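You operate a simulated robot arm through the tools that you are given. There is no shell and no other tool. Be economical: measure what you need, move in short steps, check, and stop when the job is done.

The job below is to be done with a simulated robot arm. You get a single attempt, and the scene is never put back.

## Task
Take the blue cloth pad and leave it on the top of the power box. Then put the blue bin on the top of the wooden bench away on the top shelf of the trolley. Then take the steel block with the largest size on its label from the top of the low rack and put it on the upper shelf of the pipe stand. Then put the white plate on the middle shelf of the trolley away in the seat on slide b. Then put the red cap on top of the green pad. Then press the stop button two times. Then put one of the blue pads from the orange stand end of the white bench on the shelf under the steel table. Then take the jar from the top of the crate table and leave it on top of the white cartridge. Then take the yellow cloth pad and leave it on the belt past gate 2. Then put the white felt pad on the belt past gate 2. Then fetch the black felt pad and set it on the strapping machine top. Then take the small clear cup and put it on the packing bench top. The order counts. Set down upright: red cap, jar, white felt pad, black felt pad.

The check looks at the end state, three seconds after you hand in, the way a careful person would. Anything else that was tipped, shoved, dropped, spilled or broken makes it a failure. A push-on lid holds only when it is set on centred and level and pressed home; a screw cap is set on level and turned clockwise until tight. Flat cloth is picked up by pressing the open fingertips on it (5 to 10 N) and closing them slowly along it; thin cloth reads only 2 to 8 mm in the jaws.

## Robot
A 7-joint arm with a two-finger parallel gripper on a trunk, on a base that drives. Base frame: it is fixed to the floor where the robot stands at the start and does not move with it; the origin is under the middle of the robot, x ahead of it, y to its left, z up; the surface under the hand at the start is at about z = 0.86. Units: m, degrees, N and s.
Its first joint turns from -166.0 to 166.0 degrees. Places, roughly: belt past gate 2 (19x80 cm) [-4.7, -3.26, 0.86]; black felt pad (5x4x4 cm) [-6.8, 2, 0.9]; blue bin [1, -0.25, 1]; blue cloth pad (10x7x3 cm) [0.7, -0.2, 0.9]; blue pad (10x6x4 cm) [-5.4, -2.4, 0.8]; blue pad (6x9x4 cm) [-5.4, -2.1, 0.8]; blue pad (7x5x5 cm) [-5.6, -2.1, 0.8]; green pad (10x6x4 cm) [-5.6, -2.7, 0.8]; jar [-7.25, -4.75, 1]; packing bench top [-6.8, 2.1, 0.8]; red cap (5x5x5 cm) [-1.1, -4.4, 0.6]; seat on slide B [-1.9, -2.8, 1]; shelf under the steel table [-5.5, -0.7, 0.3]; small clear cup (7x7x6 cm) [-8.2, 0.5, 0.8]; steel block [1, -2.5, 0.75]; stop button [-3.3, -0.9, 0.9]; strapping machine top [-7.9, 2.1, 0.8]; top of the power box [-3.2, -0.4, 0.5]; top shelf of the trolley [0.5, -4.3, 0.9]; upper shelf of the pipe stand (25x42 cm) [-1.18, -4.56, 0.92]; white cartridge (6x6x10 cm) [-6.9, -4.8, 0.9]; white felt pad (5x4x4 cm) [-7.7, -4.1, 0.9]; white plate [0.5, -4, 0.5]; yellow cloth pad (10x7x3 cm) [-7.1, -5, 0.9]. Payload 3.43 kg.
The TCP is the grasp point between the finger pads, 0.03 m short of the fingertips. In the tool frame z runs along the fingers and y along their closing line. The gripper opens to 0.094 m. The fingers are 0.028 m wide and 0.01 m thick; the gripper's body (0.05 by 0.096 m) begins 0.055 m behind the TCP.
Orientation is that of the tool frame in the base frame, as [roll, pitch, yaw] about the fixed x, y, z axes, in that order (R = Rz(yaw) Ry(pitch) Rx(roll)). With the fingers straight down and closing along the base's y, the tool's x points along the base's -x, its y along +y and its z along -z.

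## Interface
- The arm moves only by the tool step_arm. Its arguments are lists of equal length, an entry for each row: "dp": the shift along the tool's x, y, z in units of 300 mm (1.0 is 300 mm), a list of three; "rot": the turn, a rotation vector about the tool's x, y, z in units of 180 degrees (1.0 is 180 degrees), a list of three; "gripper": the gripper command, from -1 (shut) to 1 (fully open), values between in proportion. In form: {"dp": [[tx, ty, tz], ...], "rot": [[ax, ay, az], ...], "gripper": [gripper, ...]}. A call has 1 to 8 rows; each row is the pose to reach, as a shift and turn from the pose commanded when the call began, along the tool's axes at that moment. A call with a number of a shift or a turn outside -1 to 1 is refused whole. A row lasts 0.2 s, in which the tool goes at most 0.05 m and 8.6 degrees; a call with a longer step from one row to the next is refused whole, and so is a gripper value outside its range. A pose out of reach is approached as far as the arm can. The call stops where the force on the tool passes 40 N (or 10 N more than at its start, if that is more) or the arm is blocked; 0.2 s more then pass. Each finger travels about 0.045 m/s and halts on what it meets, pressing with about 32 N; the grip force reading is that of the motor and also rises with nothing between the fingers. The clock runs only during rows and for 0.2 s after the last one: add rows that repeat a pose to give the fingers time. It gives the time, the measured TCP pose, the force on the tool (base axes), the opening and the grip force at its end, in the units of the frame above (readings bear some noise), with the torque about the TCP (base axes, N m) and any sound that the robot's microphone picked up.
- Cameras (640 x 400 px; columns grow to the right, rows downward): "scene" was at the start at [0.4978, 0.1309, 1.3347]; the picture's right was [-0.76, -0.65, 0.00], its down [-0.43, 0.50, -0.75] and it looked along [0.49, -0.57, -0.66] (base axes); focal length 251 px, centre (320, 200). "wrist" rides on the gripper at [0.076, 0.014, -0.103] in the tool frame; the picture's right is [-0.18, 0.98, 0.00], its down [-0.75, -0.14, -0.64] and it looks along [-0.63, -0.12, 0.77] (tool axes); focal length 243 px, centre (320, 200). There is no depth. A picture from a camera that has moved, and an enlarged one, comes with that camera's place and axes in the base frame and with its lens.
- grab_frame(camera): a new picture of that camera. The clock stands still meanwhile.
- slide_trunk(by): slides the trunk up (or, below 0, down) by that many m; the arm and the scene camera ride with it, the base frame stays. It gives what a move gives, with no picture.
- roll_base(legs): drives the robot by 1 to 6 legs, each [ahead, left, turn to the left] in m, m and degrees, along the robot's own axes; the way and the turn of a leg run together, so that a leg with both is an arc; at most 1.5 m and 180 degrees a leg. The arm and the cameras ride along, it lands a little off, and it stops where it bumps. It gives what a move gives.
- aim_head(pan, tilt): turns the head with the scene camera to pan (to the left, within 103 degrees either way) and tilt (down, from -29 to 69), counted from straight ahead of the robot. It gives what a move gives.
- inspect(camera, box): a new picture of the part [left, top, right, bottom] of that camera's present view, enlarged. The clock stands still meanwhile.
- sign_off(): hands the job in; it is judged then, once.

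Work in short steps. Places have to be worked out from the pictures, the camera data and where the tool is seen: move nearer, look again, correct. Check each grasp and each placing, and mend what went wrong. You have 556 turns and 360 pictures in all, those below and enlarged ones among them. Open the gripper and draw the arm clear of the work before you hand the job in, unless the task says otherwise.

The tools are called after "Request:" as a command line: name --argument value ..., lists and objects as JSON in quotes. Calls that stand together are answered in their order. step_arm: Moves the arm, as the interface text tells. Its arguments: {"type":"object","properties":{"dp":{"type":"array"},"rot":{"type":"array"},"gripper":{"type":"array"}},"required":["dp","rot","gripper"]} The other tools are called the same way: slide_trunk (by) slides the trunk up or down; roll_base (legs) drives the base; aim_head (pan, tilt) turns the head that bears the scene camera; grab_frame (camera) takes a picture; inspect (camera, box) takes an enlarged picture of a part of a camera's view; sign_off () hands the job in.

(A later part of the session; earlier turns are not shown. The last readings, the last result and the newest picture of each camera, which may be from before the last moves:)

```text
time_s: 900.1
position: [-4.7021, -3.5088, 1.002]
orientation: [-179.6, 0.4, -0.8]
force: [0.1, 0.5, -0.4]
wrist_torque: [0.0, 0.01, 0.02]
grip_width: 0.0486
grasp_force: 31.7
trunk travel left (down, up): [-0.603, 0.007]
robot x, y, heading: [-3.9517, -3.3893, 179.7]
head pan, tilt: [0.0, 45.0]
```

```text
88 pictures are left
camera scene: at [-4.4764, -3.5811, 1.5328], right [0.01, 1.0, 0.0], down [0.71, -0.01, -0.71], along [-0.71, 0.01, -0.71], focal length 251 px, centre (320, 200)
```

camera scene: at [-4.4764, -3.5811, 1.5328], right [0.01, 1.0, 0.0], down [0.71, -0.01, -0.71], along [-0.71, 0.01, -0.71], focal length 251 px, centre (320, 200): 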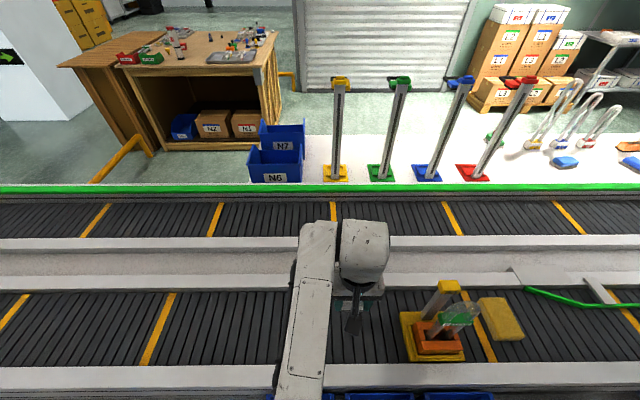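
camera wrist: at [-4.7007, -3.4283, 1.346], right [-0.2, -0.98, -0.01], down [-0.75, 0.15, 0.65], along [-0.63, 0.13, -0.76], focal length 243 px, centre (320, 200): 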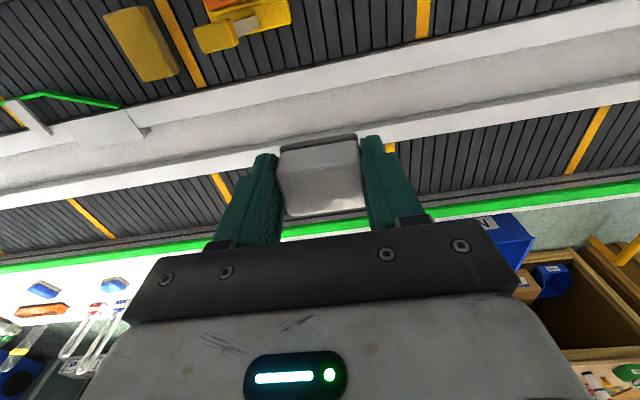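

Clear. I'll lower to contact gently.

Request:
step_arm --dp '[[0, 0, 0.12], [0, 0, 0.22], [0, 0, 0.28], [0, 0, 0.305], [0, 0, 0.32], [0, 0, 0.33], [0, 0, 0.338], [0, 0, 0.346]]' --rot '[[0, 0, 0], [0, 0, 0], [0, 0, 0], [0, 0, 0], [0, 0, 0], [0, 0, 0], [0, 0, 0], [0, 0, 0]]' --gripper '[-0.3, -0.3, -0.3, -0.3, -0.3, -0.3, -0.3, -0.3]'

```text
time_s: 902.0
position: [-4.7034, -3.5084, 0.9005]
orientation: [-179.6, 0.5, -0.6]
force: [2.7, 1.3, 17.4]
wrist_torque: [-0.31, -0.13, 0.01]
grip_width: 0.049
grasp_force: 32.3
trunk travel left (down, up): [-0.603, 0.007]
robot x, y, heading: [-3.9541, -3.39, 179.4]
head pan, tilt: [0.0, 45.0]
```

Request:
step_arm --dp '[[0, 0, -0.005], [0, 0, -0.006], [0, 0, -0.006], [0, 0, -0.006], [0, 0, -0.05], [0, 0, -0.15], [0, 0, -0.3], [0, 0, -0.45]]' --rot '[[0, 0, 0], [0, 0, 0], [0, 0, 0], [0, 0, 0], [0, 0, 0], [0, 0, 0], [0, 0, 0], [0, 0, 0]]' --gripper '[0.08, 0.2, 0.4, 0.5, 0.5, 0.5, 0.5, 0.5]'

Request:
grab_frame --camera "wrist"

```text
time_s: 903.8
position: [-4.7009, -3.5066, 1.0343]
orientation: [-179.6, 0.3, -0.7]
force: [0.2, -0.4, -0.1]
wrist_torque: [-0.04, 0.02, -0.04]
grip_width: 0.0705
grasp_force: 0.0
trunk travel left (down, up): [-0.603, 0.007]
robot x, y, heading: [-3.9511, -3.3856, 179.5]
head pan, tilt: [0.0, 45.0]
```

```text
87 pictures are left
camera wrist: at [-4.6244, -3.5219, 1.1358], right [-0.2, -0.98, -0.01], down [-0.75, 0.15, 0.65], along [-0.63, 0.13, -0.76], focal length 243 px, centre (320, 200)
```

wrist: 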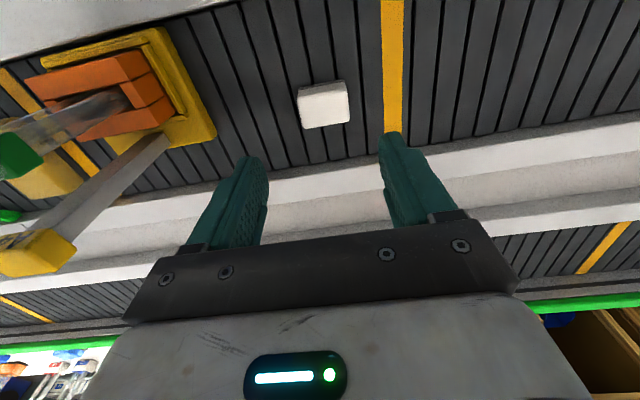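

The white pad is upright on the belt. Next is the black felt pad: I'll drive out to the packing bench on the north wall.

Request:
step_arm --dp '[[0, 0, -0.15], [0, 0, -0.3], [0, 0, -0.45], [0, 0, -0.6], [0, 0, -0.7]]' --rot '[[0, 0, 0], [0, 0, 0], [0, 0, 0], [0, 0, 0], [0, 0, 0]]' --gripper '[0.5, 0.8, 0.8, 0.8, 0.8]'

Request:
roll_base --legs '[[0, 0, -90], [1.3, 0.08, 0], [1.3, 0, 0], [1.3, 0, 0], [0, 0, 90], [1.4, 0, 0]]'

Request:
roll_base --legs '[[1.3, 0, 0], [0, 0, -90]]'

Request:
aim_head --pan 0 --tilt 25

Request:
grab_frame --camera "scene"

```text
time_s: 905.0
position: [-4.7007, -3.51, 1.2472]
orientation: [-179.5, 0.3, -0.7]
force: [0.9, -1.1, -0.2]
wrist_torque: [0.02, 0.04, -0.02]
grip_width: 0.0847
grasp_force: 0.0
trunk travel left (down, up): [-0.603, 0.007]
robot x, y, heading: [-3.9509, -3.3924, 179.3]
head pan, tilt: [0.0, 45.0]
```

```text
time_s: 938.0
position: [-6.1789, 0.4257, 1.244]
orientation: [-179.6, 0.3, -1.1]
force: [-0.1, 0.1, -0.5]
wrist_torque: [0.01, 0.05, 0.0]
grip_width: 0.0845
grasp_force: 0.1
trunk travel left (down, up): [-0.603, 0.007]
robot x, y, heading: [-5.4279, 0.5376, 179.4]
head pan, tilt: [0.0, 45.0]
```

```text
time_s: 948.4
position: [-6.8264, 1.3205, 1.2462]
orientation: [-179.6, 0.3, -92.4]
force: [-0.7, -0.3, 0.9]
wrist_torque: [0.0, 0.03, 0.0]
grip_width: 0.0842
grasp_force: 0.0
trunk travel left (down, up): [-0.603, 0.007]
robot x, y, heading: [-6.7307, 0.5686, 87.9]
head pan, tilt: [0.0, 45.0]
```

```text
time_s: 949.2
position: [-6.8278, 1.3202, 1.2448]
orientation: [-179.6, 0.3, -92.4]
force: [-0.1, 1.2, 0.0]
wrist_torque: [0.0, 0.0, -0.02]
grip_width: 0.0847
grasp_force: 0.0
trunk travel left (down, up): [-0.603, 0.007]
robot x, y, heading: [-6.7269, 0.5691, 87.5]
head pan, tilt: [0.0, 25.0]
```

```text
86 pictures are left
camera scene: at [-6.9031, 1.1087, 1.5632], right [1.0, -0.04, 0.0], down [-0.02, -0.42, -0.91], along [0.04, 0.91, -0.42], focal length 251 px, centre (320, 200)
```

scene: 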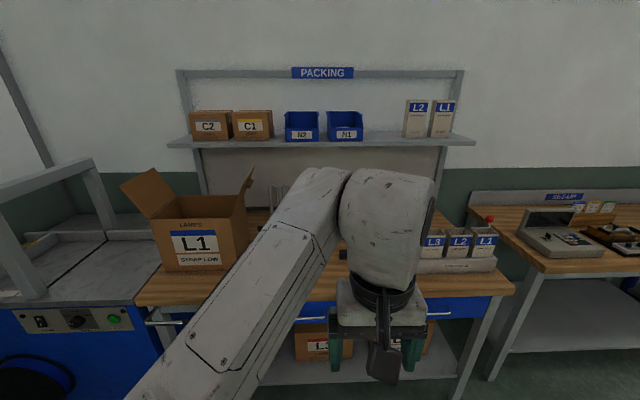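

Request:
roll_base --legs '[[0.4, 0, 2]]'

Request:
grab_frame --camera "wrist"

Request:
aim_head --pan -5 --tilt 45

Request:
grab_frame --camera "scene"

```text
time_s: 951.7
position: [-6.8461, 1.7197, 1.2455]
orientation: [-179.5, 0.4, -90.2]
force: [0.5, -0.6, 0.2]
wrist_torque: [-0.02, 0.01, 0.0]
grip_width: 0.0846
grasp_force: 0.1
trunk travel left (down, up): [-0.603, 0.007]
robot x, y, heading: [-6.7219, 0.9712, 90.0]
head pan, tilt: [0.0, 25.0]
```

```text
85 pictures are left
camera wrist: at [-6.8621, 1.6435, 1.3468], right [-0.98, 0.19, -0.01], down [0.14, 0.75, 0.65], along [0.13, 0.63, -0.76], focal length 243 px, centre (320, 200)
```

wrist: 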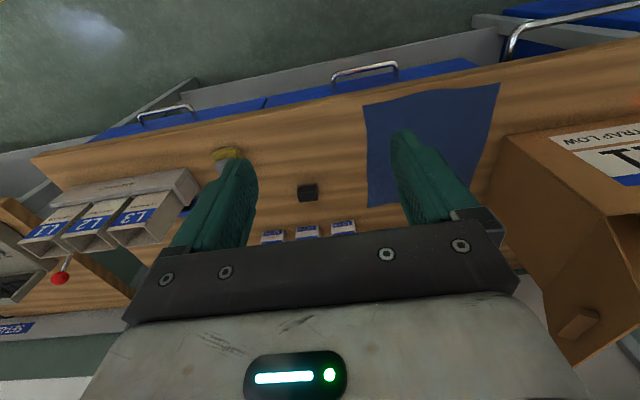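

```text
time_s: 952.5
position: [-6.8476, 1.7209, 1.2444]
orientation: [-179.5, 0.2, -90.2]
force: [-0.3, 0.0, -0.7]
wrist_torque: [-0.01, -0.01, 0.0]
grip_width: 0.0845
grasp_force: 0.1
trunk travel left (down, up): [-0.603, 0.007]
robot x, y, heading: [-6.7199, 0.9705, 89.8]
head pan, tilt: [-5.0, 45.0]
```

```text
84 pictures are left
camera scene: at [-6.9086, 1.4946, 1.5328], right [1.0, -0.09, 0.0], down [-0.06, -0.7, -0.71], along [0.06, 0.7, -0.71], focal length 251 px, centre (320, 200)
```

scene: 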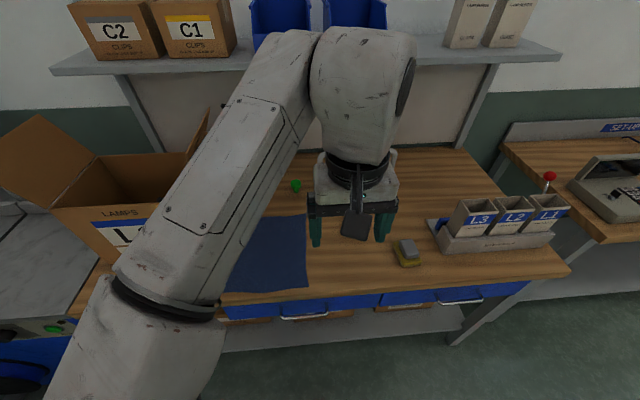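

The black felt pad is near (-6.75, 2.03). I'll move closer and look from above.

Request:
roll_base --legs '[[0.26, 0, 0]]'

Request:
step_arm --dp '[[0.05, -0.1, 0.05], [0.1, -0.2, 0.12], [0.1, -0.3, 0.2], [0.1, -0.3, 0.3]]' --rot '[[0, 0, 0], [0, 0, 0], [0, 0, 0], [0, 0, 0]]' --gripper '[0.8, 0.8, 0.8, 0.8]'

Request:
grab_frame --camera "wrist"

Request:
grab_frame --camera "scene"

```text
time_s: 954.4
position: [-6.8478, 1.981, 1.2455]
orientation: [-179.6, 0.3, -90.3]
force: [0.4, -0.4, 0.6]
wrist_torque: [-0.01, -0.03, 0.03]
grip_width: 0.0847
grasp_force: 0.1
trunk travel left (down, up): [-0.603, 0.007]
robot x, y, heading: [-6.7185, 1.2289, 90.0]
head pan, tilt: [-5.0, 45.0]
```

```text
time_s: 955.4
position: [-6.756, 1.9491, 1.1555]
orientation: [-179.7, 0.3, -90.2]
force: [-0.3, 1.0, -0.9]
wrist_torque: [-0.03, -0.01, -0.01]
grip_width: 0.0846
grasp_force: 0.0
trunk travel left (down, up): [-0.603, 0.007]
robot x, y, heading: [-6.7237, 1.2311, 89.8]
head pan, tilt: [-5.0, 45.0]
```

```text
83 pictures are left
camera wrist: at [-6.7706, 1.8735, 1.2577], right [-0.98, 0.19, -0.01], down [0.14, 0.75, 0.65], along [0.13, 0.63, -0.76], focal length 243 px, centre (320, 200)
```

wrist: 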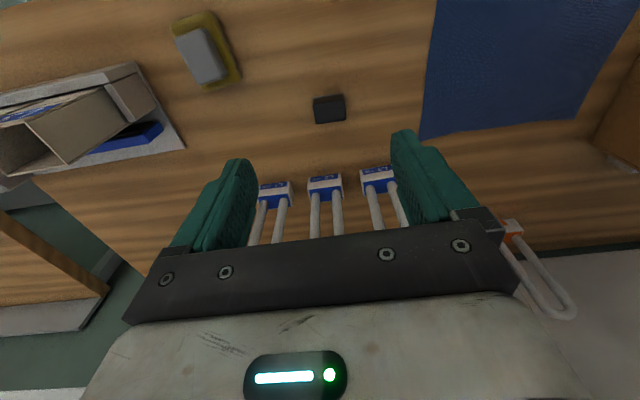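

```text
82 pictures are left
camera scene: at [-6.9082, 1.7546, 1.5328], right [1.0, -0.09, 0.0], down [-0.06, -0.7, -0.71], along [0.06, 0.7, -0.71], focal length 251 px, centre (320, 200)
```

scene: 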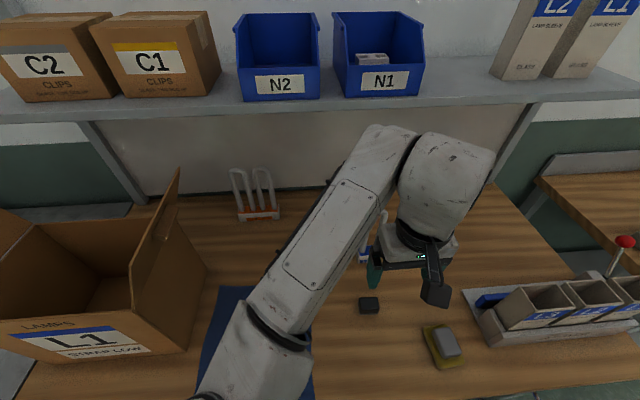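

The pad's at (-6.754, 2.024), 5 cm along x. I'll move over it and descend partway.

Request:
step_arm --dp '[[-0.12, 0, 0.08], [-0.25, -0.007, 0.16], [-0.25, -0.007, 0.3], [-0.25, -0.007, 0.45], [-0.25, -0.007, 0.6], [-0.25, -0.007, 0.7], [-0.25, -0.007, 0.7]]' --rot '[[0, 0, 0], [0, 0, 0], [0, 0, 0], [0, 0, 0], [0, 0, 0], [0, 0, 0], [0, 0, 0]]' --gripper '[0.8, 0.8, 0.8, 0.8, 0.8, 0.8, 0.8]'

Request:
grab_frame --camera "wrist"

Request:
grab_frame --camera "scene"

```text
time_s: 957.0
position: [-6.7531, 2.0267, 0.9463]
orientation: [-179.6, 0.3, -90.2]
force: [-0.4, 0.1, 0.1]
wrist_torque: [0.0, -0.03, 0.02]
grip_width: 0.0848
grasp_force: 0.1
trunk travel left (down, up): [-0.603, 0.007]
robot x, y, heading: [-6.7236, 1.2324, 90.1]
head pan, tilt: [-5.0, 45.0]
```

```text
81 pictures are left
camera wrist: at [-6.7671, 1.9496, 1.0474], right [-0.98, 0.19, -0.01], down [0.14, 0.75, 0.65], along [0.13, 0.63, -0.76], focal length 243 px, centre (320, 200)
```

wrist: 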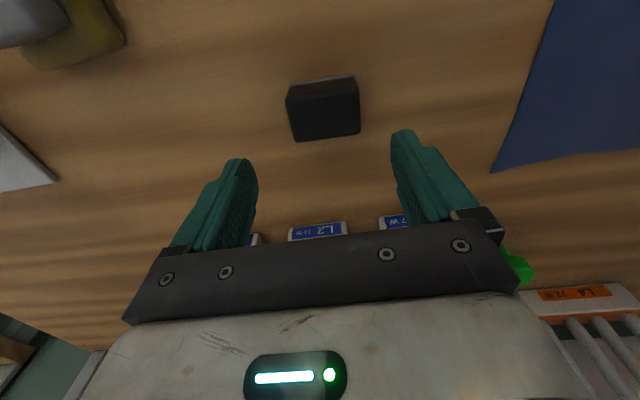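

```text
80 pictures are left
camera scene: at [-6.9082, 1.7546, 1.5327], right [1.0, -0.09, 0.0], down [-0.06, -0.7, -0.71], along [0.06, 0.7, -0.71], focal length 251 px, centre (320, 200)
```

scene: 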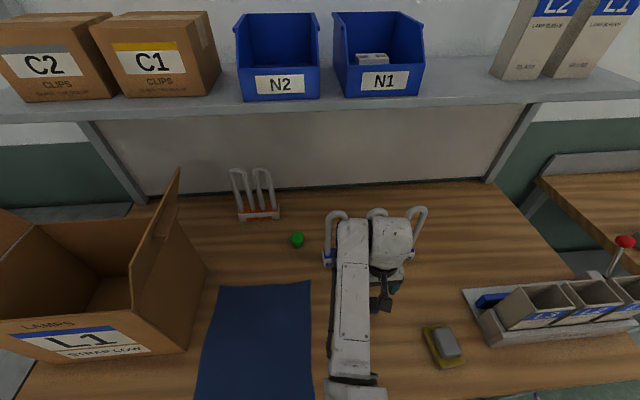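

Aligned. I'll descend and grip.

Request:
step_arm --dp '[[0.01, 0, 0.12], [0.01, 0, 0.22], [0.01, 0, 0.29], [0.01, 0, 0.33], [0.01, 0, 0.345]]' --rot '[[0, 0, 0], [0, 0, 0], [0, 0, 0], [0, 0, 0], [0, 0, 0]]' --gripper '[0.8, 0.8, 0.8, 0.8, 0.8]'

Request:
grab_frame --camera "wrist"

```text
time_s: 957.7
position: [-6.7537, 2.023, 0.8799]
orientation: [-179.5, 0.1, -90.1]
force: [0.2, -9.7, 11.4]
wrist_torque: [-0.4, 0.5, 0.47]
grip_width: 0.084
grasp_force: 0.0
trunk travel left (down, up): [-0.603, 0.007]
robot x, y, heading: [-6.7207, 1.2312, 90.0]
head pan, tilt: [-5.0, 45.0]
stopped in row 3: the force on the tool passed its limit at 59 N (the readings are from after the stop); the commanded pose is now the measured one
```

```text
79 pictures are left
camera wrist: at [-6.7674, 1.947, 0.9823], right [-0.98, 0.19, -0.01], down [0.14, 0.75, 0.64], along [0.13, 0.63, -0.76], focal length 243 px, centre (320, 200)
```

wrist: 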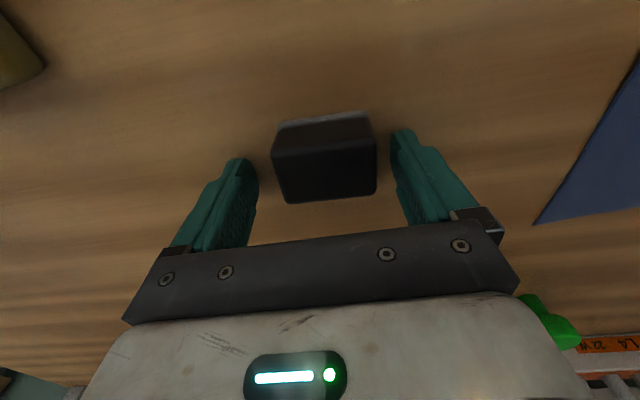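

The fingertips are on the bench (top z≈0.85) astride the pad. I'll rise 3 mm and close.

Request:
step_arm --dp '[[0, 0, -0.01], [0, 0, -0.01], [0, 0, -0.01], [0, 0, -0.01], [0, 0, -0.01], [0, 0, -0.01], [0, 0, -0.01]]' --rot '[[0, 0, 0], [0, 0, 0], [0, 0, 0], [0, 0, 0], [0, 0, 0], [0, 0, 0], [0, 0, 0]]' --gripper '[0.7, 0.5, 0.3, 0.1, -0.1, -0.3, -0.3]'

Request:
step_arm --dp '[[0, 0, -0.05], [0, 0, -0.15], [0, 0, -0.3], [0, 0, -0.45], [0, 0, -0.6], [0, 0, -0.75], [0, 0, -0.9]]' --rot '[[0, 0, 0], [0, 0, 0], [0, 0, 0], [0, 0, 0], [0, 0, 0], [0, 0, 0], [0, 0, 0]]' --gripper '[-0.3, -0.3, -0.3, -0.3, -0.3, -0.3, -0.3]'

Request:
grab_frame --camera "wrist"

```text
time_s: 959.3
position: [-6.7527, 2.0245, 0.8817]
orientation: [-179.4, 0.4, -90.2]
force: [-0.1, 0.2, 0.0]
wrist_torque: [0.04, 0.02, -0.03]
grip_width: 0.0533
grasp_force: 31.8
trunk travel left (down, up): [-0.603, 0.007]
robot x, y, heading: [-6.7228, 1.2312, 89.7]
head pan, tilt: [-5.0, 45.0]
```

```text
time_s: 960.9
position: [-6.755, 2.0233, 1.1536]
orientation: [-179.6, 0.2, -90.2]
force: [0.0, 0.5, -0.8]
wrist_torque: [0.0, -0.02, 0.01]
grip_width: 0.0529
grasp_force: 31.6
trunk travel left (down, up): [-0.603, 0.007]
robot x, y, heading: [-6.721, 1.2354, 90.0]
head pan, tilt: [-5.0, 45.0]
```

```text
78 pictures are left
camera wrist: at [-6.7699, 1.9464, 1.2549], right [-0.98, 0.19, -0.01], down [0.14, 0.75, 0.65], along [0.13, 0.63, -0.76], focal length 243 px, centre (320, 200)
```

wrist: 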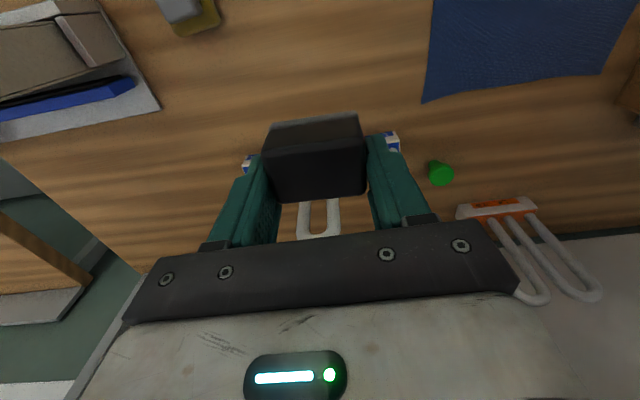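

The black pad is held. I'll back off and strafe left to the strapping machine.

Request:
roll_base --legs '[[-0.45, 0, 0], [0, 1.15, 0]]'

Request:
aim_head --pan 10 --tilt 40

Request:
grab_frame --camera "scene"

```text
time_s: 966.8
position: [-7.4227, 1.5788, 1.1532]
orientation: [-179.5, 0.2, -89.7]
force: [-0.5, 0.7, -1.6]
wrist_torque: [0.0, -0.05, 0.04]
grip_width: 0.0532
grasp_force: 32.4
trunk travel left (down, up): [-0.603, 0.007]
robot x, y, heading: [-7.3851, 0.7902, 90.5]
head pan, tilt: [-5.0, 45.0]
stopped in leg 2: the robot was blocked; the commanded pose is now the measured one
```

```text
time_s: 967.6
position: [-7.4225, 1.58, 1.1525]
orientation: [-179.6, 0.2, -89.7]
force: [0.0, -0.3, -0.9]
wrist_torque: [0.01, 0.02, 0.0]
grip_width: 0.053
grasp_force: 32.1
trunk travel left (down, up): [-0.603, 0.007]
robot x, y, heading: [-7.3807, 0.7851, 90.5]
head pan, tilt: [10.0, 40.0]
```

```text
77 pictures are left
camera scene: at [-7.594, 1.3124, 1.5399], right [0.98, 0.18, 0.0], down [0.12, -0.63, -0.77], along [-0.14, 0.75, -0.64], focal length 251 px, centre (320, 200)
```

scene: 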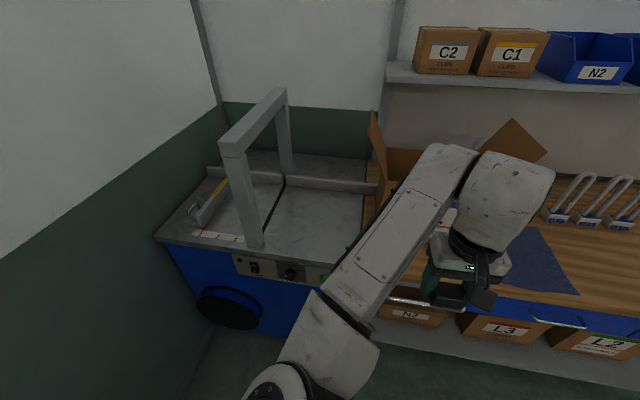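

Something blocked the base on the left. I'll back off 6 cm and look that way.

Request:
roll_base --legs '[[0, -0.06, 0]]'

Request:
aim_head --pan 95 --tilt 45

Request:
grab_frame --camera "scene"

```text
time_s: 968.6
position: [-7.3616, 1.5807, 1.1534]
orientation: [-179.6, 0.3, -89.5]
force: [0.8, -0.5, -1.2]
wrist_torque: [0.01, -0.02, 0.01]
grip_width: 0.0533
grasp_force: 32.1
trunk travel left (down, up): [-0.603, 0.007]
robot x, y, heading: [-7.3163, 0.7889, 90.6]
head pan, tilt: [10.0, 40.0]
```

```text
time_s: 970.1
position: [-7.3621, 1.5794, 1.1528]
orientation: [-179.7, 0.3, -89.6]
force: [0.2, 0.0, -0.1]
wrist_torque: [-0.01, -0.03, 0.02]
grip_width: 0.0531
grasp_force: 32.1
trunk travel left (down, up): [-0.603, 0.007]
robot x, y, heading: [-7.3203, 0.7912, 90.3]
head pan, tilt: [95.0, 45.0]
```

```text
76 pictures are left
camera scene: at [-7.5988, 1.2214, 1.5327], right [-0.09, 1.0, 0.0], down [0.7, 0.07, -0.71], along [-0.7, -0.07, -0.71], focal length 251 px, centre (320, 200)
```

scene: 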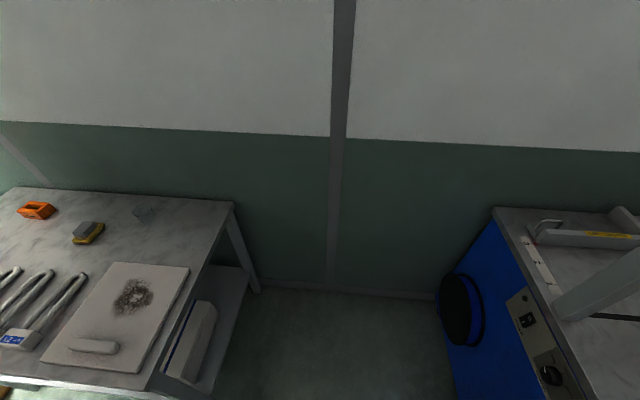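

It was the cart table's corner (now clear, nothing disturbed); the clear cup sits on that table. I'll retract the arm, go around north of that corner, and then approach the strapping machine.

Request:
step_arm --dp '[[0.15, 0, -0.05], [0.3, 0, -0.1], [0.45, 0, -0.15], [0.5, 0, -0.2]]' --rot '[[0, 0, 0], [0, 0, 0], [0, 0, 0], [0, 0, 0]]' --gripper '[-0.3, -0.3, -0.3, -0.3]'

```text
time_s: 971.1
position: [-7.3605, 1.429, 1.2112]
orientation: [-179.6, 0.3, -89.6]
force: [-0.2, 0.4, -0.6]
wrist_torque: [0.03, 0.02, -0.02]
grip_width: 0.0532
grasp_force: 32.3
trunk travel left (down, up): [-0.603, 0.007]
robot x, y, heading: [-7.3177, 0.7881, 90.6]
head pan, tilt: [95.0, 45.0]
```

Request:
roll_base --legs '[[0.4, 0.02, 0], [0, 0.38, -0.6]]'

Request:
aim_head --pan 5 --tilt 45

Request:
grab_frame --camera "scene"

Request:
grab_frame --camera "wrist"

```text
time_s: 975.6
position: [-7.7559, 1.8299, 1.2124]
orientation: [-179.6, 0.2, -90.2]
force: [-0.3, 0.3, -0.7]
wrist_torque: [0.02, 0.01, 0.02]
grip_width: 0.0534
grasp_force: 32.0
trunk travel left (down, up): [-0.603, 0.007]
robot x, y, heading: [-7.7243, 1.1911, 89.8]
head pan, tilt: [95.0, 45.0]
```

```text
time_s: 977.3
position: [-7.7549, 1.8298, 1.2109]
orientation: [-179.6, 0.2, -90.2]
force: [0.1, -0.6, -0.3]
wrist_torque: [0.0, -0.01, 0.04]
grip_width: 0.0535
grasp_force: 32.2
trunk travel left (down, up): [-0.603, 0.007]
robot x, y, heading: [-7.723, 1.1925, 89.7]
head pan, tilt: [5.0, 45.0]
```

```text
75 pictures are left
camera scene: at [-7.9213, 1.7131, 1.5327], right [1.0, 0.08, 0.0], down [0.06, -0.7, -0.71], along [-0.06, 0.7, -0.71], focal length 251 px, centre (320, 200)
```

scene: 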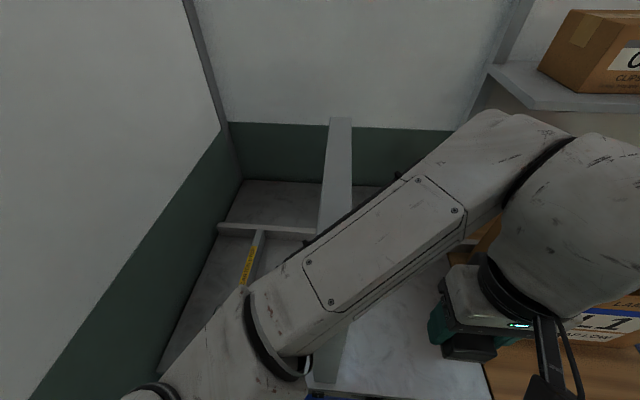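

```text
74 pictures are left
camera wrist: at [-7.7699, 1.7542, 1.3136], right [-0.98, 0.19, -0.01], down [0.14, 0.75, 0.65], along [0.13, 0.63, -0.76], focal length 243 px, centre (320, 200)
```

wrist: 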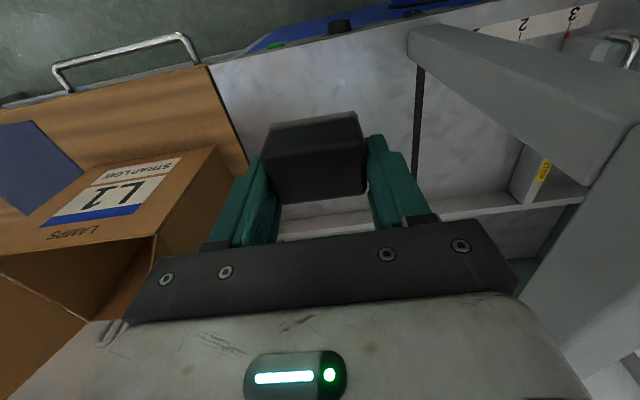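

The flat machine top between the arch and the carton is free. I'll extend 12 cm to (-7.755, 1.95) and lower partway.

Request:
step_arm --dp '[[-0.13, 0, 0], [-0.26, 0, 0.05], [-0.4, 0, 0.1], [-0.4, 0, 0.25], [-0.4, 0, 0.4], [-0.4, 0, 0.55], [-0.4, 0, 0.7], [-0.4, 0, 0.8]]' --rot '[[0, 0, 0], [0, 0, 0], [0, 0, 0], [0, 0, 0], [0, 0, 0], [0, 0, 0], [0, 0, 0], [0, 0, 0]]' --gripper '[-0.3, -0.3, -0.3, -0.3, -0.3, -0.3, -0.3, -0.3]'

Request:
grab_frame --camera "scene"

Request:
grab_frame --camera "wrist"

```text
time_s: 978.5
position: [-7.8068, 1.986, 1.1864]
orientation: [169.6, 9.6, -90.8]
force: [0.8, 1.0, -0.2]
wrist_torque: [0.0, 0.03, 0.01]
grip_width: 0.0532
grasp_force: 32.0
trunk travel left (down, up): [-0.603, 0.007]
robot x, y, heading: [-7.7209, 1.1886, 89.7]
head pan, tilt: [5.0, 45.0]
stopped in row 6: the arm was blocked; the commanded pose is now the measured one
```

```text
73 pictures are left
camera scene: at [-7.9185, 1.7069, 1.5349], right [1.0, 0.08, 0.0], down [0.06, -0.7, -0.71], along [-0.06, 0.71, -0.7], focal length 251 px, centre (320, 200)
```

scene: 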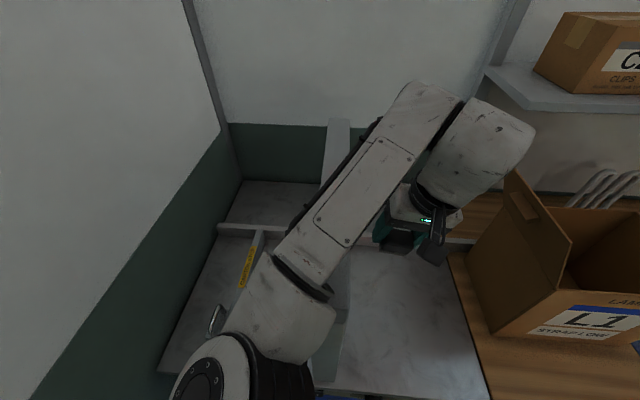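

```text
72 pictures are left
camera wrist: at [-7.8018, 1.8936, 1.2755], right [-0.96, 0.17, 0.21], down [0.26, 0.64, 0.72], along [-0.01, 0.75, -0.66], focal length 243 px, centre (320, 200)
```

wrist: 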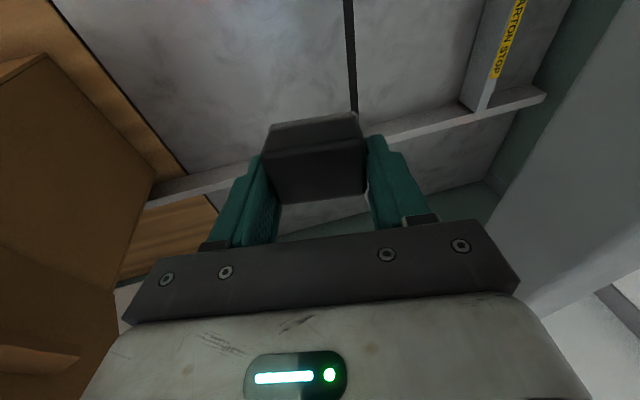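

The forearm met the arch. I'll lift straight back up, level the tool, and reposition the base to the right so the forearm stays clear of the arch.

Request:
step_arm --dp '[[0, 0, -0.1], [0, 0, -0.2], [0, 0, -0.25], [0, 0, -0.25]]' --rot '[[0, 0, 0], [0.02, 0.02, 0], [0.04, 0.038, 0], [0.0578, 0.0533, 0]]' --gripper '[-0.3, -0.3, -0.3, -0.3]'

Request:
grab_frame --camera "scene"

```text
time_s: 979.5
position: [-7.7904, 1.979, 1.2467]
orientation: [-179.3, -1.2, -90.1]
force: [1.8, 0.4, -0.1]
wrist_torque: [0.01, 0.0, 0.0]
grip_width: 0.053
grasp_force: 32.5
trunk travel left (down, up): [-0.603, 0.007]
robot x, y, heading: [-7.7232, 1.1912, 89.9]
head pan, tilt: [5.0, 45.0]
```

```text
71 pictures are left
camera scene: at [-7.9208, 1.7148, 1.5326], right [1.0, 0.08, 0.0], down [0.06, -0.7, -0.71], along [-0.06, 0.7, -0.71], focal length 251 px, centre (320, 200)
```

scene: 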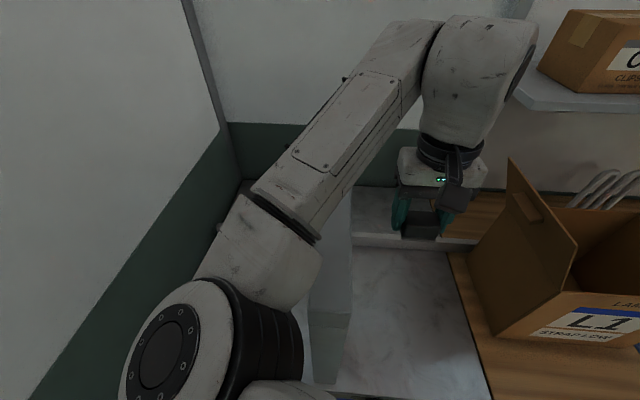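

Request:
step_arm --dp '[[0.15, 0, 0], [0.3, 0, 0], [0.45, 0, 0], [0.58, 0, 0]]' --rot '[[0, -0.007, 0], [0, -0.007, 0], [0, -0.007, 0], [0, -0.007, 0]]' --gripper '[-0.3, -0.3, -0.3, -0.3]'

Request:
roll_base --legs '[[0, -0.3, 0]]'

```text
time_s: 980.5
position: [-7.7925, 1.8051, 1.2513]
orientation: [-179.3, 0.0, -90.1]
force: [0.0, -0.3, -0.2]
wrist_torque: [-0.03, 0.03, 0.01]
grip_width: 0.0531
grasp_force: 32.0
trunk travel left (down, up): [-0.603, 0.007]
robot x, y, heading: [-7.7182, 1.1896, 90.0]
head pan, tilt: [5.0, 45.0]
```

```text
time_s: 982.5
position: [-7.4938, 1.8028, 1.2526]
orientation: [-179.4, -0.1, -90.0]
force: [-0.4, 0.5, 0.1]
wrist_torque: [0.0, -0.03, 0.02]
grip_width: 0.0531
grasp_force: 31.8
trunk travel left (down, up): [-0.603, 0.007]
robot x, y, heading: [-7.4218, 1.1861, 89.8]
head pan, tilt: [5.0, 45.0]
```

Request:
step_arm --dp '[[0, 0.15, 0], [0, 0.3, 0], [0, 0.45, 0], [0, 0.6, 0], [0, 0.75, 0], [-0.15, 0.75, 0], [-0.3, 0.75, 0], [-0.45, 0.75, 0]]' --rot '[[0, 0, 0], [0, 0, 0], [0, 0, 0], [0, 0, 0], [0, 0, 0], [0, 0, 0], [0, 0, 0], [0, 0, 0]]' --gripper '[-0.3, -0.3, -0.3, -0.3, -0.3, -0.3, -0.3, -0.3]'

Request:
aim_head --pan 15 --tilt 55

Request:
grab_frame --camera "scene"

```text
time_s: 984.4
position: [-7.7197, 1.9374, 1.249]
orientation: [-179.2, 0.1, -90.0]
force: [0.0, -0.5, -0.6]
wrist_torque: [0.03, -0.02, 0.0]
grip_width: 0.0533
grasp_force: 32.1
trunk travel left (down, up): [-0.603, 0.007]
robot x, y, heading: [-7.4248, 1.1865, 89.6]
head pan, tilt: [5.0, 45.0]
```

```text
time_s: 985.1
position: [-7.7193, 1.938, 1.249]
orientation: [-179.4, 0.1, -90.0]
force: [0.4, 0.5, -0.5]
wrist_torque: [0.01, -0.01, 0.01]
grip_width: 0.053
grasp_force: 32.0
trunk travel left (down, up): [-0.603, 0.007]
robot x, y, heading: [-7.4244, 1.1916, 89.9]
head pan, tilt: [15.0, 55.0]
```

```text
70 pictures are left
camera scene: at [-7.634, 1.7018, 1.5193], right [0.97, 0.25, 0.0], down [0.21, -0.79, -0.57], along [-0.15, 0.56, -0.82], focal length 251 px, centre (320, 200)
```

scene: 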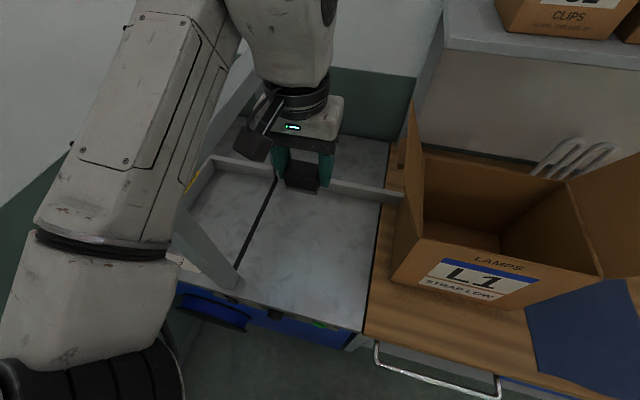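

The forearm now stays to the right of the arch. I'll lower partway and check.

Request:
step_arm --dp '[[0, 0, 0.15], [0, 0, 0.3], [0, 0, 0.45], [0, 0, 0.6], [0, 0, 0.75], [0, 0, 0.85]]' --rot '[[0, 0, 0], [0, 0, 0], [0, 0, 0], [0, 0, 0], [0, 0, 0], [0, 0, 0]]' --gripper '[-0.3, -0.3, -0.3, -0.3, -0.3, -0.3]'

Request:
grab_frame --camera "scene"

```text
time_s: 986.5
position: [-7.7159, 1.9376, 0.993]
orientation: [-179.3, 0.1, -90.1]
force: [0.2, -0.3, -0.5]
wrist_torque: [0.03, -0.03, -0.01]
grip_width: 0.0531
grasp_force: 32.1
trunk travel left (down, up): [-0.603, 0.007]
robot x, y, heading: [-7.422, 1.1877, 89.6]
head pan, tilt: [15.0, 55.0]
```

```text
69 pictures are left
camera scene: at [-7.634, 1.7018, 1.5193], right [0.97, 0.25, 0.0], down [0.21, -0.79, -0.57], along [-0.15, 0.55, -0.82], focal length 251 px, centre (320, 200)
```

scene: 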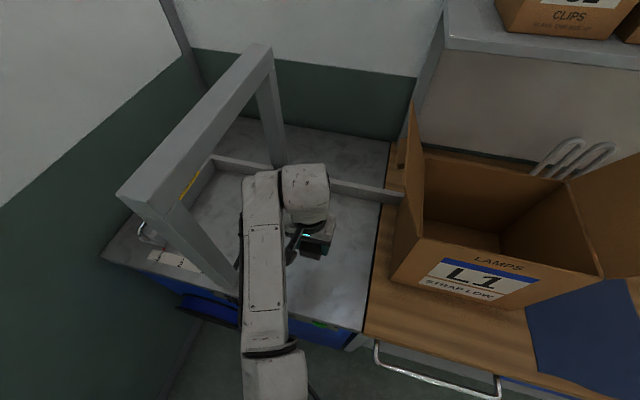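

Clear. I'll continue down to contact.

Request:
step_arm --dp '[[0, 0, 0.12], [0, 0, 0.22], [0, 0, 0.28], [0, 0, 0.31], [0, 0, 0.33], [0, 0, 0.345], [0, 0, 0.36], [0, 0, 0.375]]' --rot '[[0, 0, 0], [0, 0, 0], [0, 0, 0], [0, 0, 0], [0, 0, 0], [0, 0, 0], [0, 0, 0], [0, 0, 0]]' --gripper '[-0.3, -0.3, -0.3, -0.3, -0.3, -0.3, -0.3, -0.3]'

```text
time_s: 988.3
position: [-7.7146, 1.9385, 0.8808]
orientation: [-179.4, 0.2, -90.0]
force: [1.5, -0.6, 5.7]
wrist_torque: [-0.14, 0.17, 0.04]
grip_width: 0.053
grasp_force: 31.9
trunk travel left (down, up): [-0.603, 0.007]
robot x, y, heading: [-7.4274, 1.1877, 89.7]
head pan, tilt: [15.0, 55.0]
```

Light contact of about 6 N. I'll release and rise.

Request:
step_arm --dp '[[0, 0, 0], [0, 0, 0], [0, 0, 0], [0, 0, 0], [0, 0, -0.05], [0, 0, -0.15], [0, 0, -0.3], [0, 0, -0.45]]' --rot '[[0, 0, 0], [0, 0, 0], [0, 0, 0], [0, 0, 0], [0, 0, 0], [0, 0, 0], [0, 0, 0], [0, 0, 0]]' --gripper '[0.15, 0.3, 0.45, 0.5, 0.5, 0.5, 0.5, 0.5]'

Request:
grab_frame --camera "wrist"

```text
time_s: 990.1
position: [-7.7167, 1.9361, 1.0146]
orientation: [-179.2, 0.0, -89.9]
force: [0.5, -0.6, 0.5]
wrist_torque: [0.0, 0.03, -0.01]
grip_width: 0.0707
grasp_force: 0.0
trunk travel left (down, up): [-0.603, 0.007]
robot x, y, heading: [-7.4193, 1.1894, 89.5]
head pan, tilt: [15.0, 55.0]
```

```text
68 pictures are left
camera wrist: at [-7.7309, 1.8606, 1.1169], right [-0.98, 0.18, -0.01], down [0.13, 0.75, 0.64], along [0.13, 0.63, -0.76], focal length 243 px, centre (320, 200)
```

wrist: 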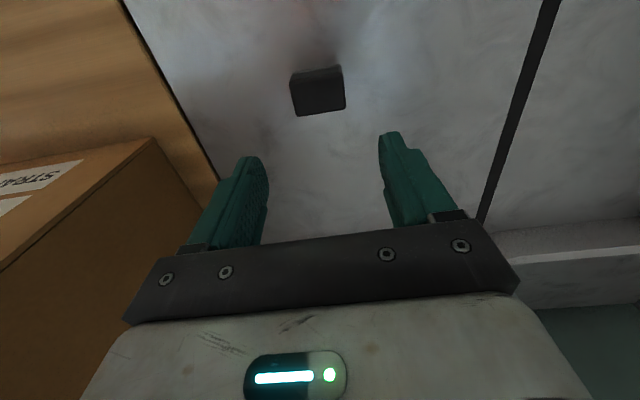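

The black pad is in place. Last is the clear cup on the cart table. I'll lift, retract, and drive around to face that table.

Request:
step_arm --dp '[[0, 0, -0.15], [0, 0, -0.3], [0, 0, -0.45], [0, 0, -0.6], [0, 0, -0.75], [0.15, -0.05, -0.75], [0.3, -0.1, -0.75], [0.45, -0.15, -0.75]]' --rot '[[0, 0, 0], [0, 0, 0], [0, 0, 0], [0, 0, 0], [0, 0, 0], [0, 0, 0], [0, 0, 0], [0, 0, 0]]' --gripper '[0.5, 0.8, 1, 1, 1, 1, 1, 1]'

Request:
roll_base --legs '[[-0.15, -0.1, 0], [0, -0.22, 0], [-0.55, 0, 0], [0, 0, 90]]'

Request:
aim_head --pan -10 --tilt 40

Request:
grab_frame --camera "scene"

```text
time_s: 991.9
position: [-7.6738, 1.8015, 1.241]
orientation: [-179.3, 0.0, -90.0]
force: [0.1, 1.2, 0.4]
wrist_torque: [-0.01, -0.04, 0.01]
grip_width: 0.0941
grasp_force: 0.0
trunk travel left (down, up): [-0.603, 0.007]
robot x, y, heading: [-7.4231, 1.1912, 89.7]
head pan, tilt: [15.0, 55.0]
```

```text
time_s: 1001.2
position: [-7.7168, 0.23, 1.2421]
orientation: [-179.3, 0.0, 0.9]
force: [-0.6, 0.5, -0.2]
wrist_torque: [-0.01, -0.03, 0.0]
grip_width: 0.0941
grasp_force: 0.0
trunk travel left (down, up): [-0.603, 0.007]
robot x, y, heading: [-7.107, 0.4872, -179.7]
head pan, tilt: [15.0, 55.0]
```

```text
time_s: 1002.1
position: [-7.7162, 0.2305, 1.2418]
orientation: [-179.3, 0.0, 0.7]
force: [-0.6, -1.3, 0.5]
wrist_torque: [0.03, 0.04, 0.04]
grip_width: 0.0941
grasp_force: 0.1
trunk travel left (down, up): [-0.603, 0.007]
robot x, y, heading: [-7.1097, 0.4892, -179.6]
head pan, tilt: [-10.0, 40.0]
```

```text
67 pictures are left
camera scene: at [-7.6317, 0.3037, 1.54], right [0.16, 0.99, 0.0], down [0.63, -0.11, -0.77], along [-0.76, 0.13, -0.64], focal length 251 px, centre (320, 200)
```

scene: 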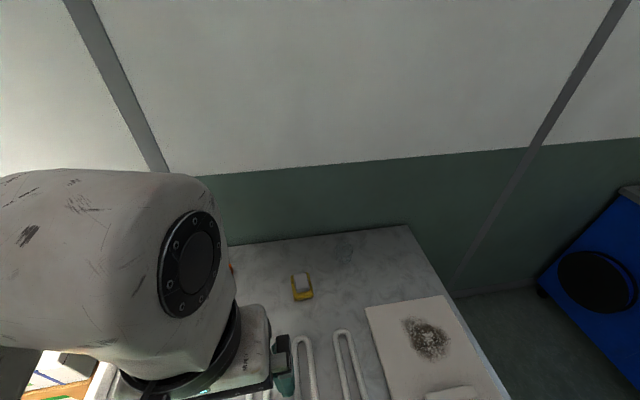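

Request:
inspect --camera "scene" --box '[270, 210, 430, 310]'

```text
4.00 times, centred on (350, 260) of scene
camera zoom: at [-7.6317, 0.3037, 1.54], right [0.16, 0.99, 0.0], down [0.63, -0.11, -0.77], along [-0.76, 0.13, -0.64], focal length 1004 px, centre (200, -40)
```

zoom: 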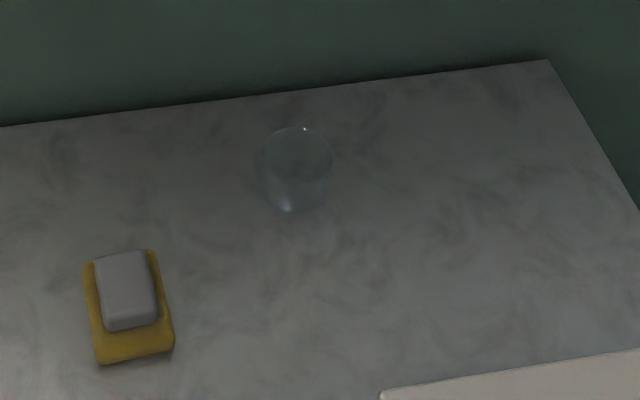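

The cup is at (-8.175, 0.484), base z≈0.79. To keep the elbow high and clear, I'll approach from the table's north side: strafe up, turn to face -y, and strafe in.

Request:
roll_base --legs '[[0, -0.73, 0], [0, 0, 90]]'

Request:
roll_base --legs '[[0, -0.95, 0]]'

Request:
aim_head --pan -10 --tilt 50

Request:
grab_frame --camera "scene"

Request:
grab_frame --camera "wrist"

```text
time_s: 1009.9
position: [-6.8582, 0.6074, 1.2418]
orientation: [-179.3, 0.0, 90.4]
force: [-1.0, 0.2, 0.7]
wrist_torque: [0.0, 0.02, -0.03]
grip_width: 0.0941
grasp_force: 0.0
trunk travel left (down, up): [-0.603, 0.007]
robot x, y, heading: [-7.1149, 1.2177, -89.8]
head pan, tilt: [-10.0, 40.0]
```

```text
time_s: 1014.6
position: [-7.7714, 0.6034, 1.2422]
orientation: [-179.3, 0.1, 90.7]
force: [-0.7, -0.3, -0.4]
wrist_torque: [-0.02, -0.04, 0.0]
grip_width: 0.094
grasp_force: 0.0
trunk travel left (down, up): [-0.603, 0.007]
robot x, y, heading: [-8.0292, 1.2122, -89.5]
head pan, tilt: [-10.0, 40.0]
stopped in leg 1: the robot was blocked; the commanded pose is now the measured one
```

```text
time_s: 1015.4
position: [-7.7711, 0.6029, 1.2412]
orientation: [-179.1, -0.1, 90.7]
force: [0.7, 0.1, 0.9]
wrist_torque: [0.0, 0.01, 0.0]
grip_width: 0.094
grasp_force: 0.2
trunk travel left (down, up): [-0.603, 0.007]
robot x, y, heading: [-8.0293, 1.2113, -89.2]
head pan, tilt: [-10.0, 50.0]
```

```text
65 pictures are left
camera scene: at [-7.8436, 0.6953, 1.5259], right [-0.99, 0.17, 0.0], down [0.13, 0.76, -0.64], along [-0.11, -0.63, -0.77], focal length 251 px, centre (320, 200)
```

scene: 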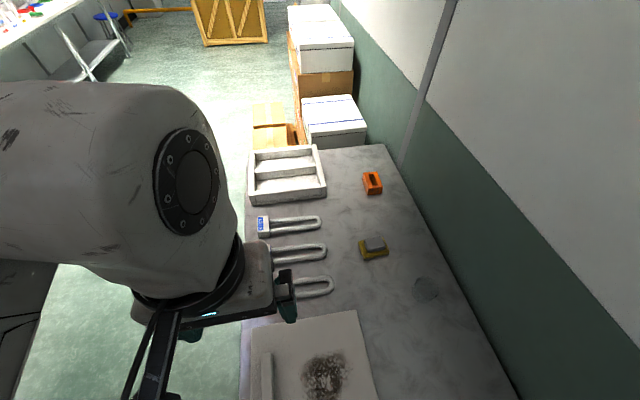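

```text
64 pictures are left
camera wrist: at [-7.7561, 0.68, 1.3435], right [0.98, -0.17, -0.01], down [-0.12, -0.75, 0.64], along [-0.12, -0.63, -0.76], focal length 243 px, centre (320, 200)
```

wrist: 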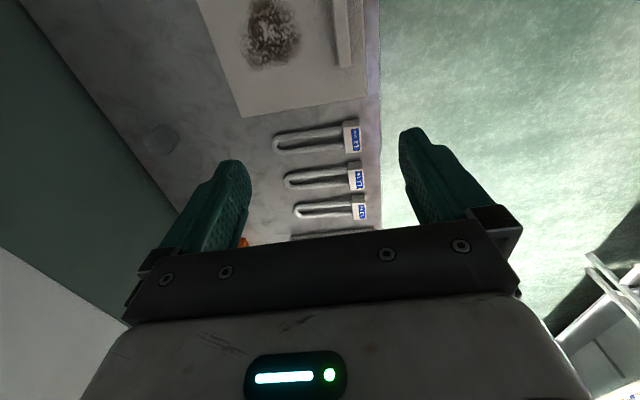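

The wall stopped the base (no harm). The cup estimates agree at (-8.18, 0.487). I'll ease off the wall and swing the hand over to it.

Request:
roll_base --legs '[[0, 0.03, 0]]'

Request:
step_arm --dp '[[0, -0.16, 0], [0, -0.32, 0], [0, -0.48, 0], [0, -0.64, 0], [0, -0.8, 0], [0, -0.96, 0], [-0.1, -1.0, 0]]' --rot '[[0, 0, 0], [0, 0, 0], [0, 0, 0], [0, 0, 0], [0, 0, 0], [0, 0, 0], [0, 0, 0]]' --gripper '[1, 1, 1, 1, 1, 1, 1]'

Request:
step_arm --dp '[[-0.06, -0.13, 0], [-0.12, -0.26, 0.05], [-0.2, -0.37, 0.15], [-0.2, -0.37, 0.3], [-0.2, -0.37, 0.4]]' --rot '[[0, 0, 0], [0, 0, 0], [0, 0, 0], [0, 0, 0], [0, 0, 0]]' --gripper '[1, 1, 1, 1, 1]'

Request:
grab_frame --camera "wrist"

Request:
grab_frame --camera "scene"

```text
time_s: 1016.2
position: [-7.7411, 0.6039, 1.242]
orientation: [-179.2, -0.1, 90.7]
force: [-0.4, 0.9, 0.4]
wrist_torque: [0.01, 0.0, 0.01]
grip_width: 0.0942
grasp_force: 0.0
trunk travel left (down, up): [-0.603, 0.007]
robot x, y, heading: [-8.0022, 1.2112, -89.6]
head pan, tilt: [-10.0, 50.0]
```

```text
time_s: 1017.8
position: [-8.0401, 0.5686, 1.2455]
orientation: [-179.4, 0.0, 90.7]
force: [0.1, -0.3, 0.8]
wrist_torque: [0.01, -0.01, 0.03]
grip_width: 0.0942
grasp_force: 0.0
trunk travel left (down, up): [-0.603, 0.007]
robot x, y, heading: [-8.0027, 1.2138, -89.6]
head pan, tilt: [-10.0, 50.0]
```

```text
refused: row 3 steps farther than a row can; nothing moved
```

```text
63 pictures are left
camera wrist: at [-8.0257, 0.6458, 1.3473], right [0.99, -0.17, -0.01], down [-0.12, -0.75, 0.64], along [-0.12, -0.63, -0.76], focal length 243 px, centre (320, 200)
```

wrist: 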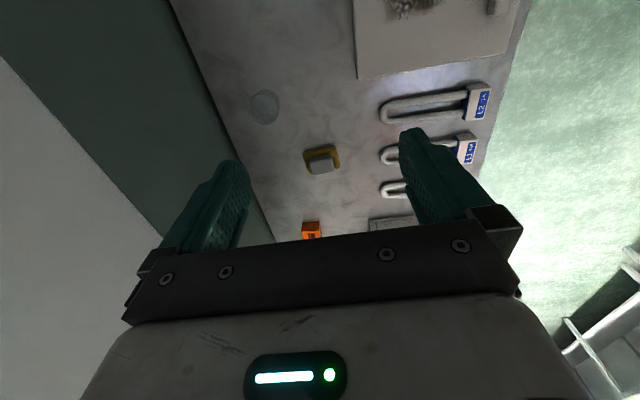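

```text
62 pictures are left
camera scene: at [-7.8135, 0.6955, 1.5258], right [-0.99, 0.16, 0.0], down [0.13, 0.76, -0.64], along [-0.11, -0.63, -0.77], focal length 251 px, centre (320, 200)
```

scene: 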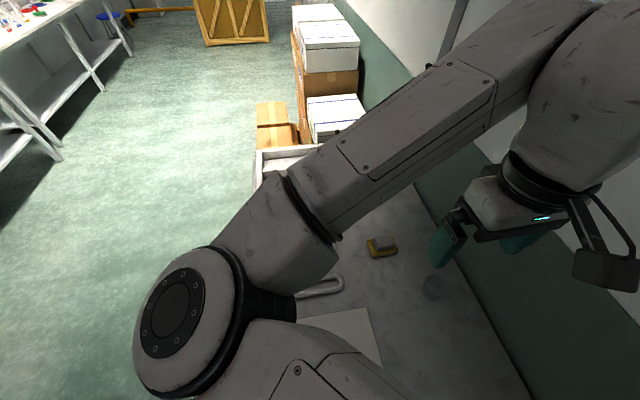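

Request:
step_arm --dp '[[-0.07, -0.12, 0], [-0.14, -0.24, 0], [-0.21, -0.36, 0], [-0.273, -0.48, 0], [-0.273, -0.48, 0.15], [-0.273, -0.48, 0.3], [-0.273, -0.48, 0.45], [-0.273, -0.48, 0.6]]' --rot '[[0, 0, 0], [0, 0, 0], [0, 0, 0], [0, 0, 0], [0, 0, 0], [0, 0, 0], [0, 0, 0], [0, 0, 0]]' --gripper '[1, 1, 1, 1, 1, 1, 1, 1]'

Request:
grab_frame --camera "wrist"

Request:
grab_frame --camera "scene"

```text
time_s: 1019.6
position: [-8.1869, 0.4862, 1.0667]
orientation: [-179.3, 0.1, 90.8]
force: [0.4, -0.4, 0.4]
wrist_torque: [-0.01, 0.0, 0.01]
grip_width: 0.0941
grasp_force: 0.0
trunk travel left (down, up): [-0.603, 0.007]
robot x, y, heading: [-8.0007, 1.2116, -89.8]
head pan, tilt: [-10.0, 50.0]
```

```text
61 pictures are left
camera wrist: at [-8.1713, 0.5621, 1.1687], right [0.98, -0.17, -0.01], down [-0.12, -0.75, 0.64], along [-0.12, -0.63, -0.76], focal length 243 px, centre (320, 200)
```

wrist: 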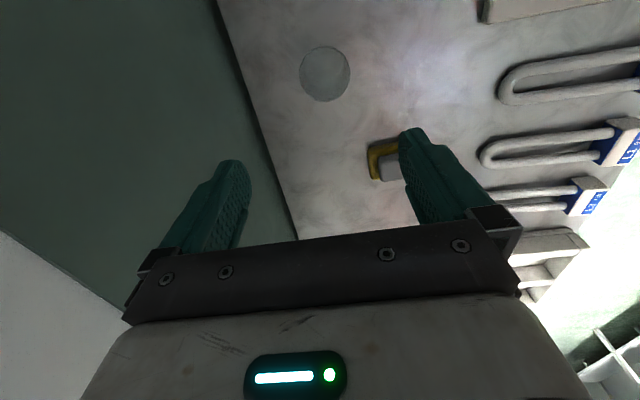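

```text
60 pictures are left
camera scene: at [-7.8135, 0.6955, 1.5259], right [-0.99, 0.17, 0.0], down [0.13, 0.76, -0.64], along [-0.11, -0.63, -0.77], focal length 251 px, centre (320, 200)
```

scene: 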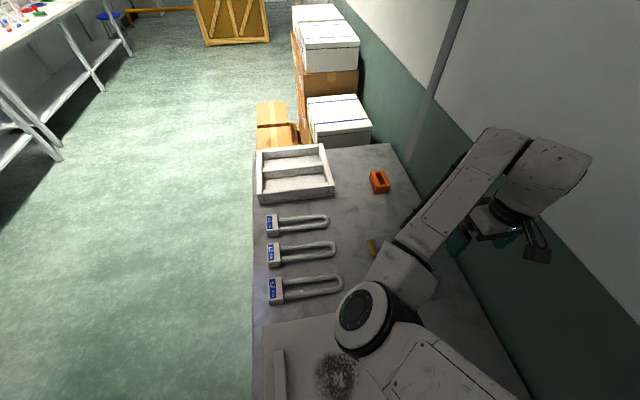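

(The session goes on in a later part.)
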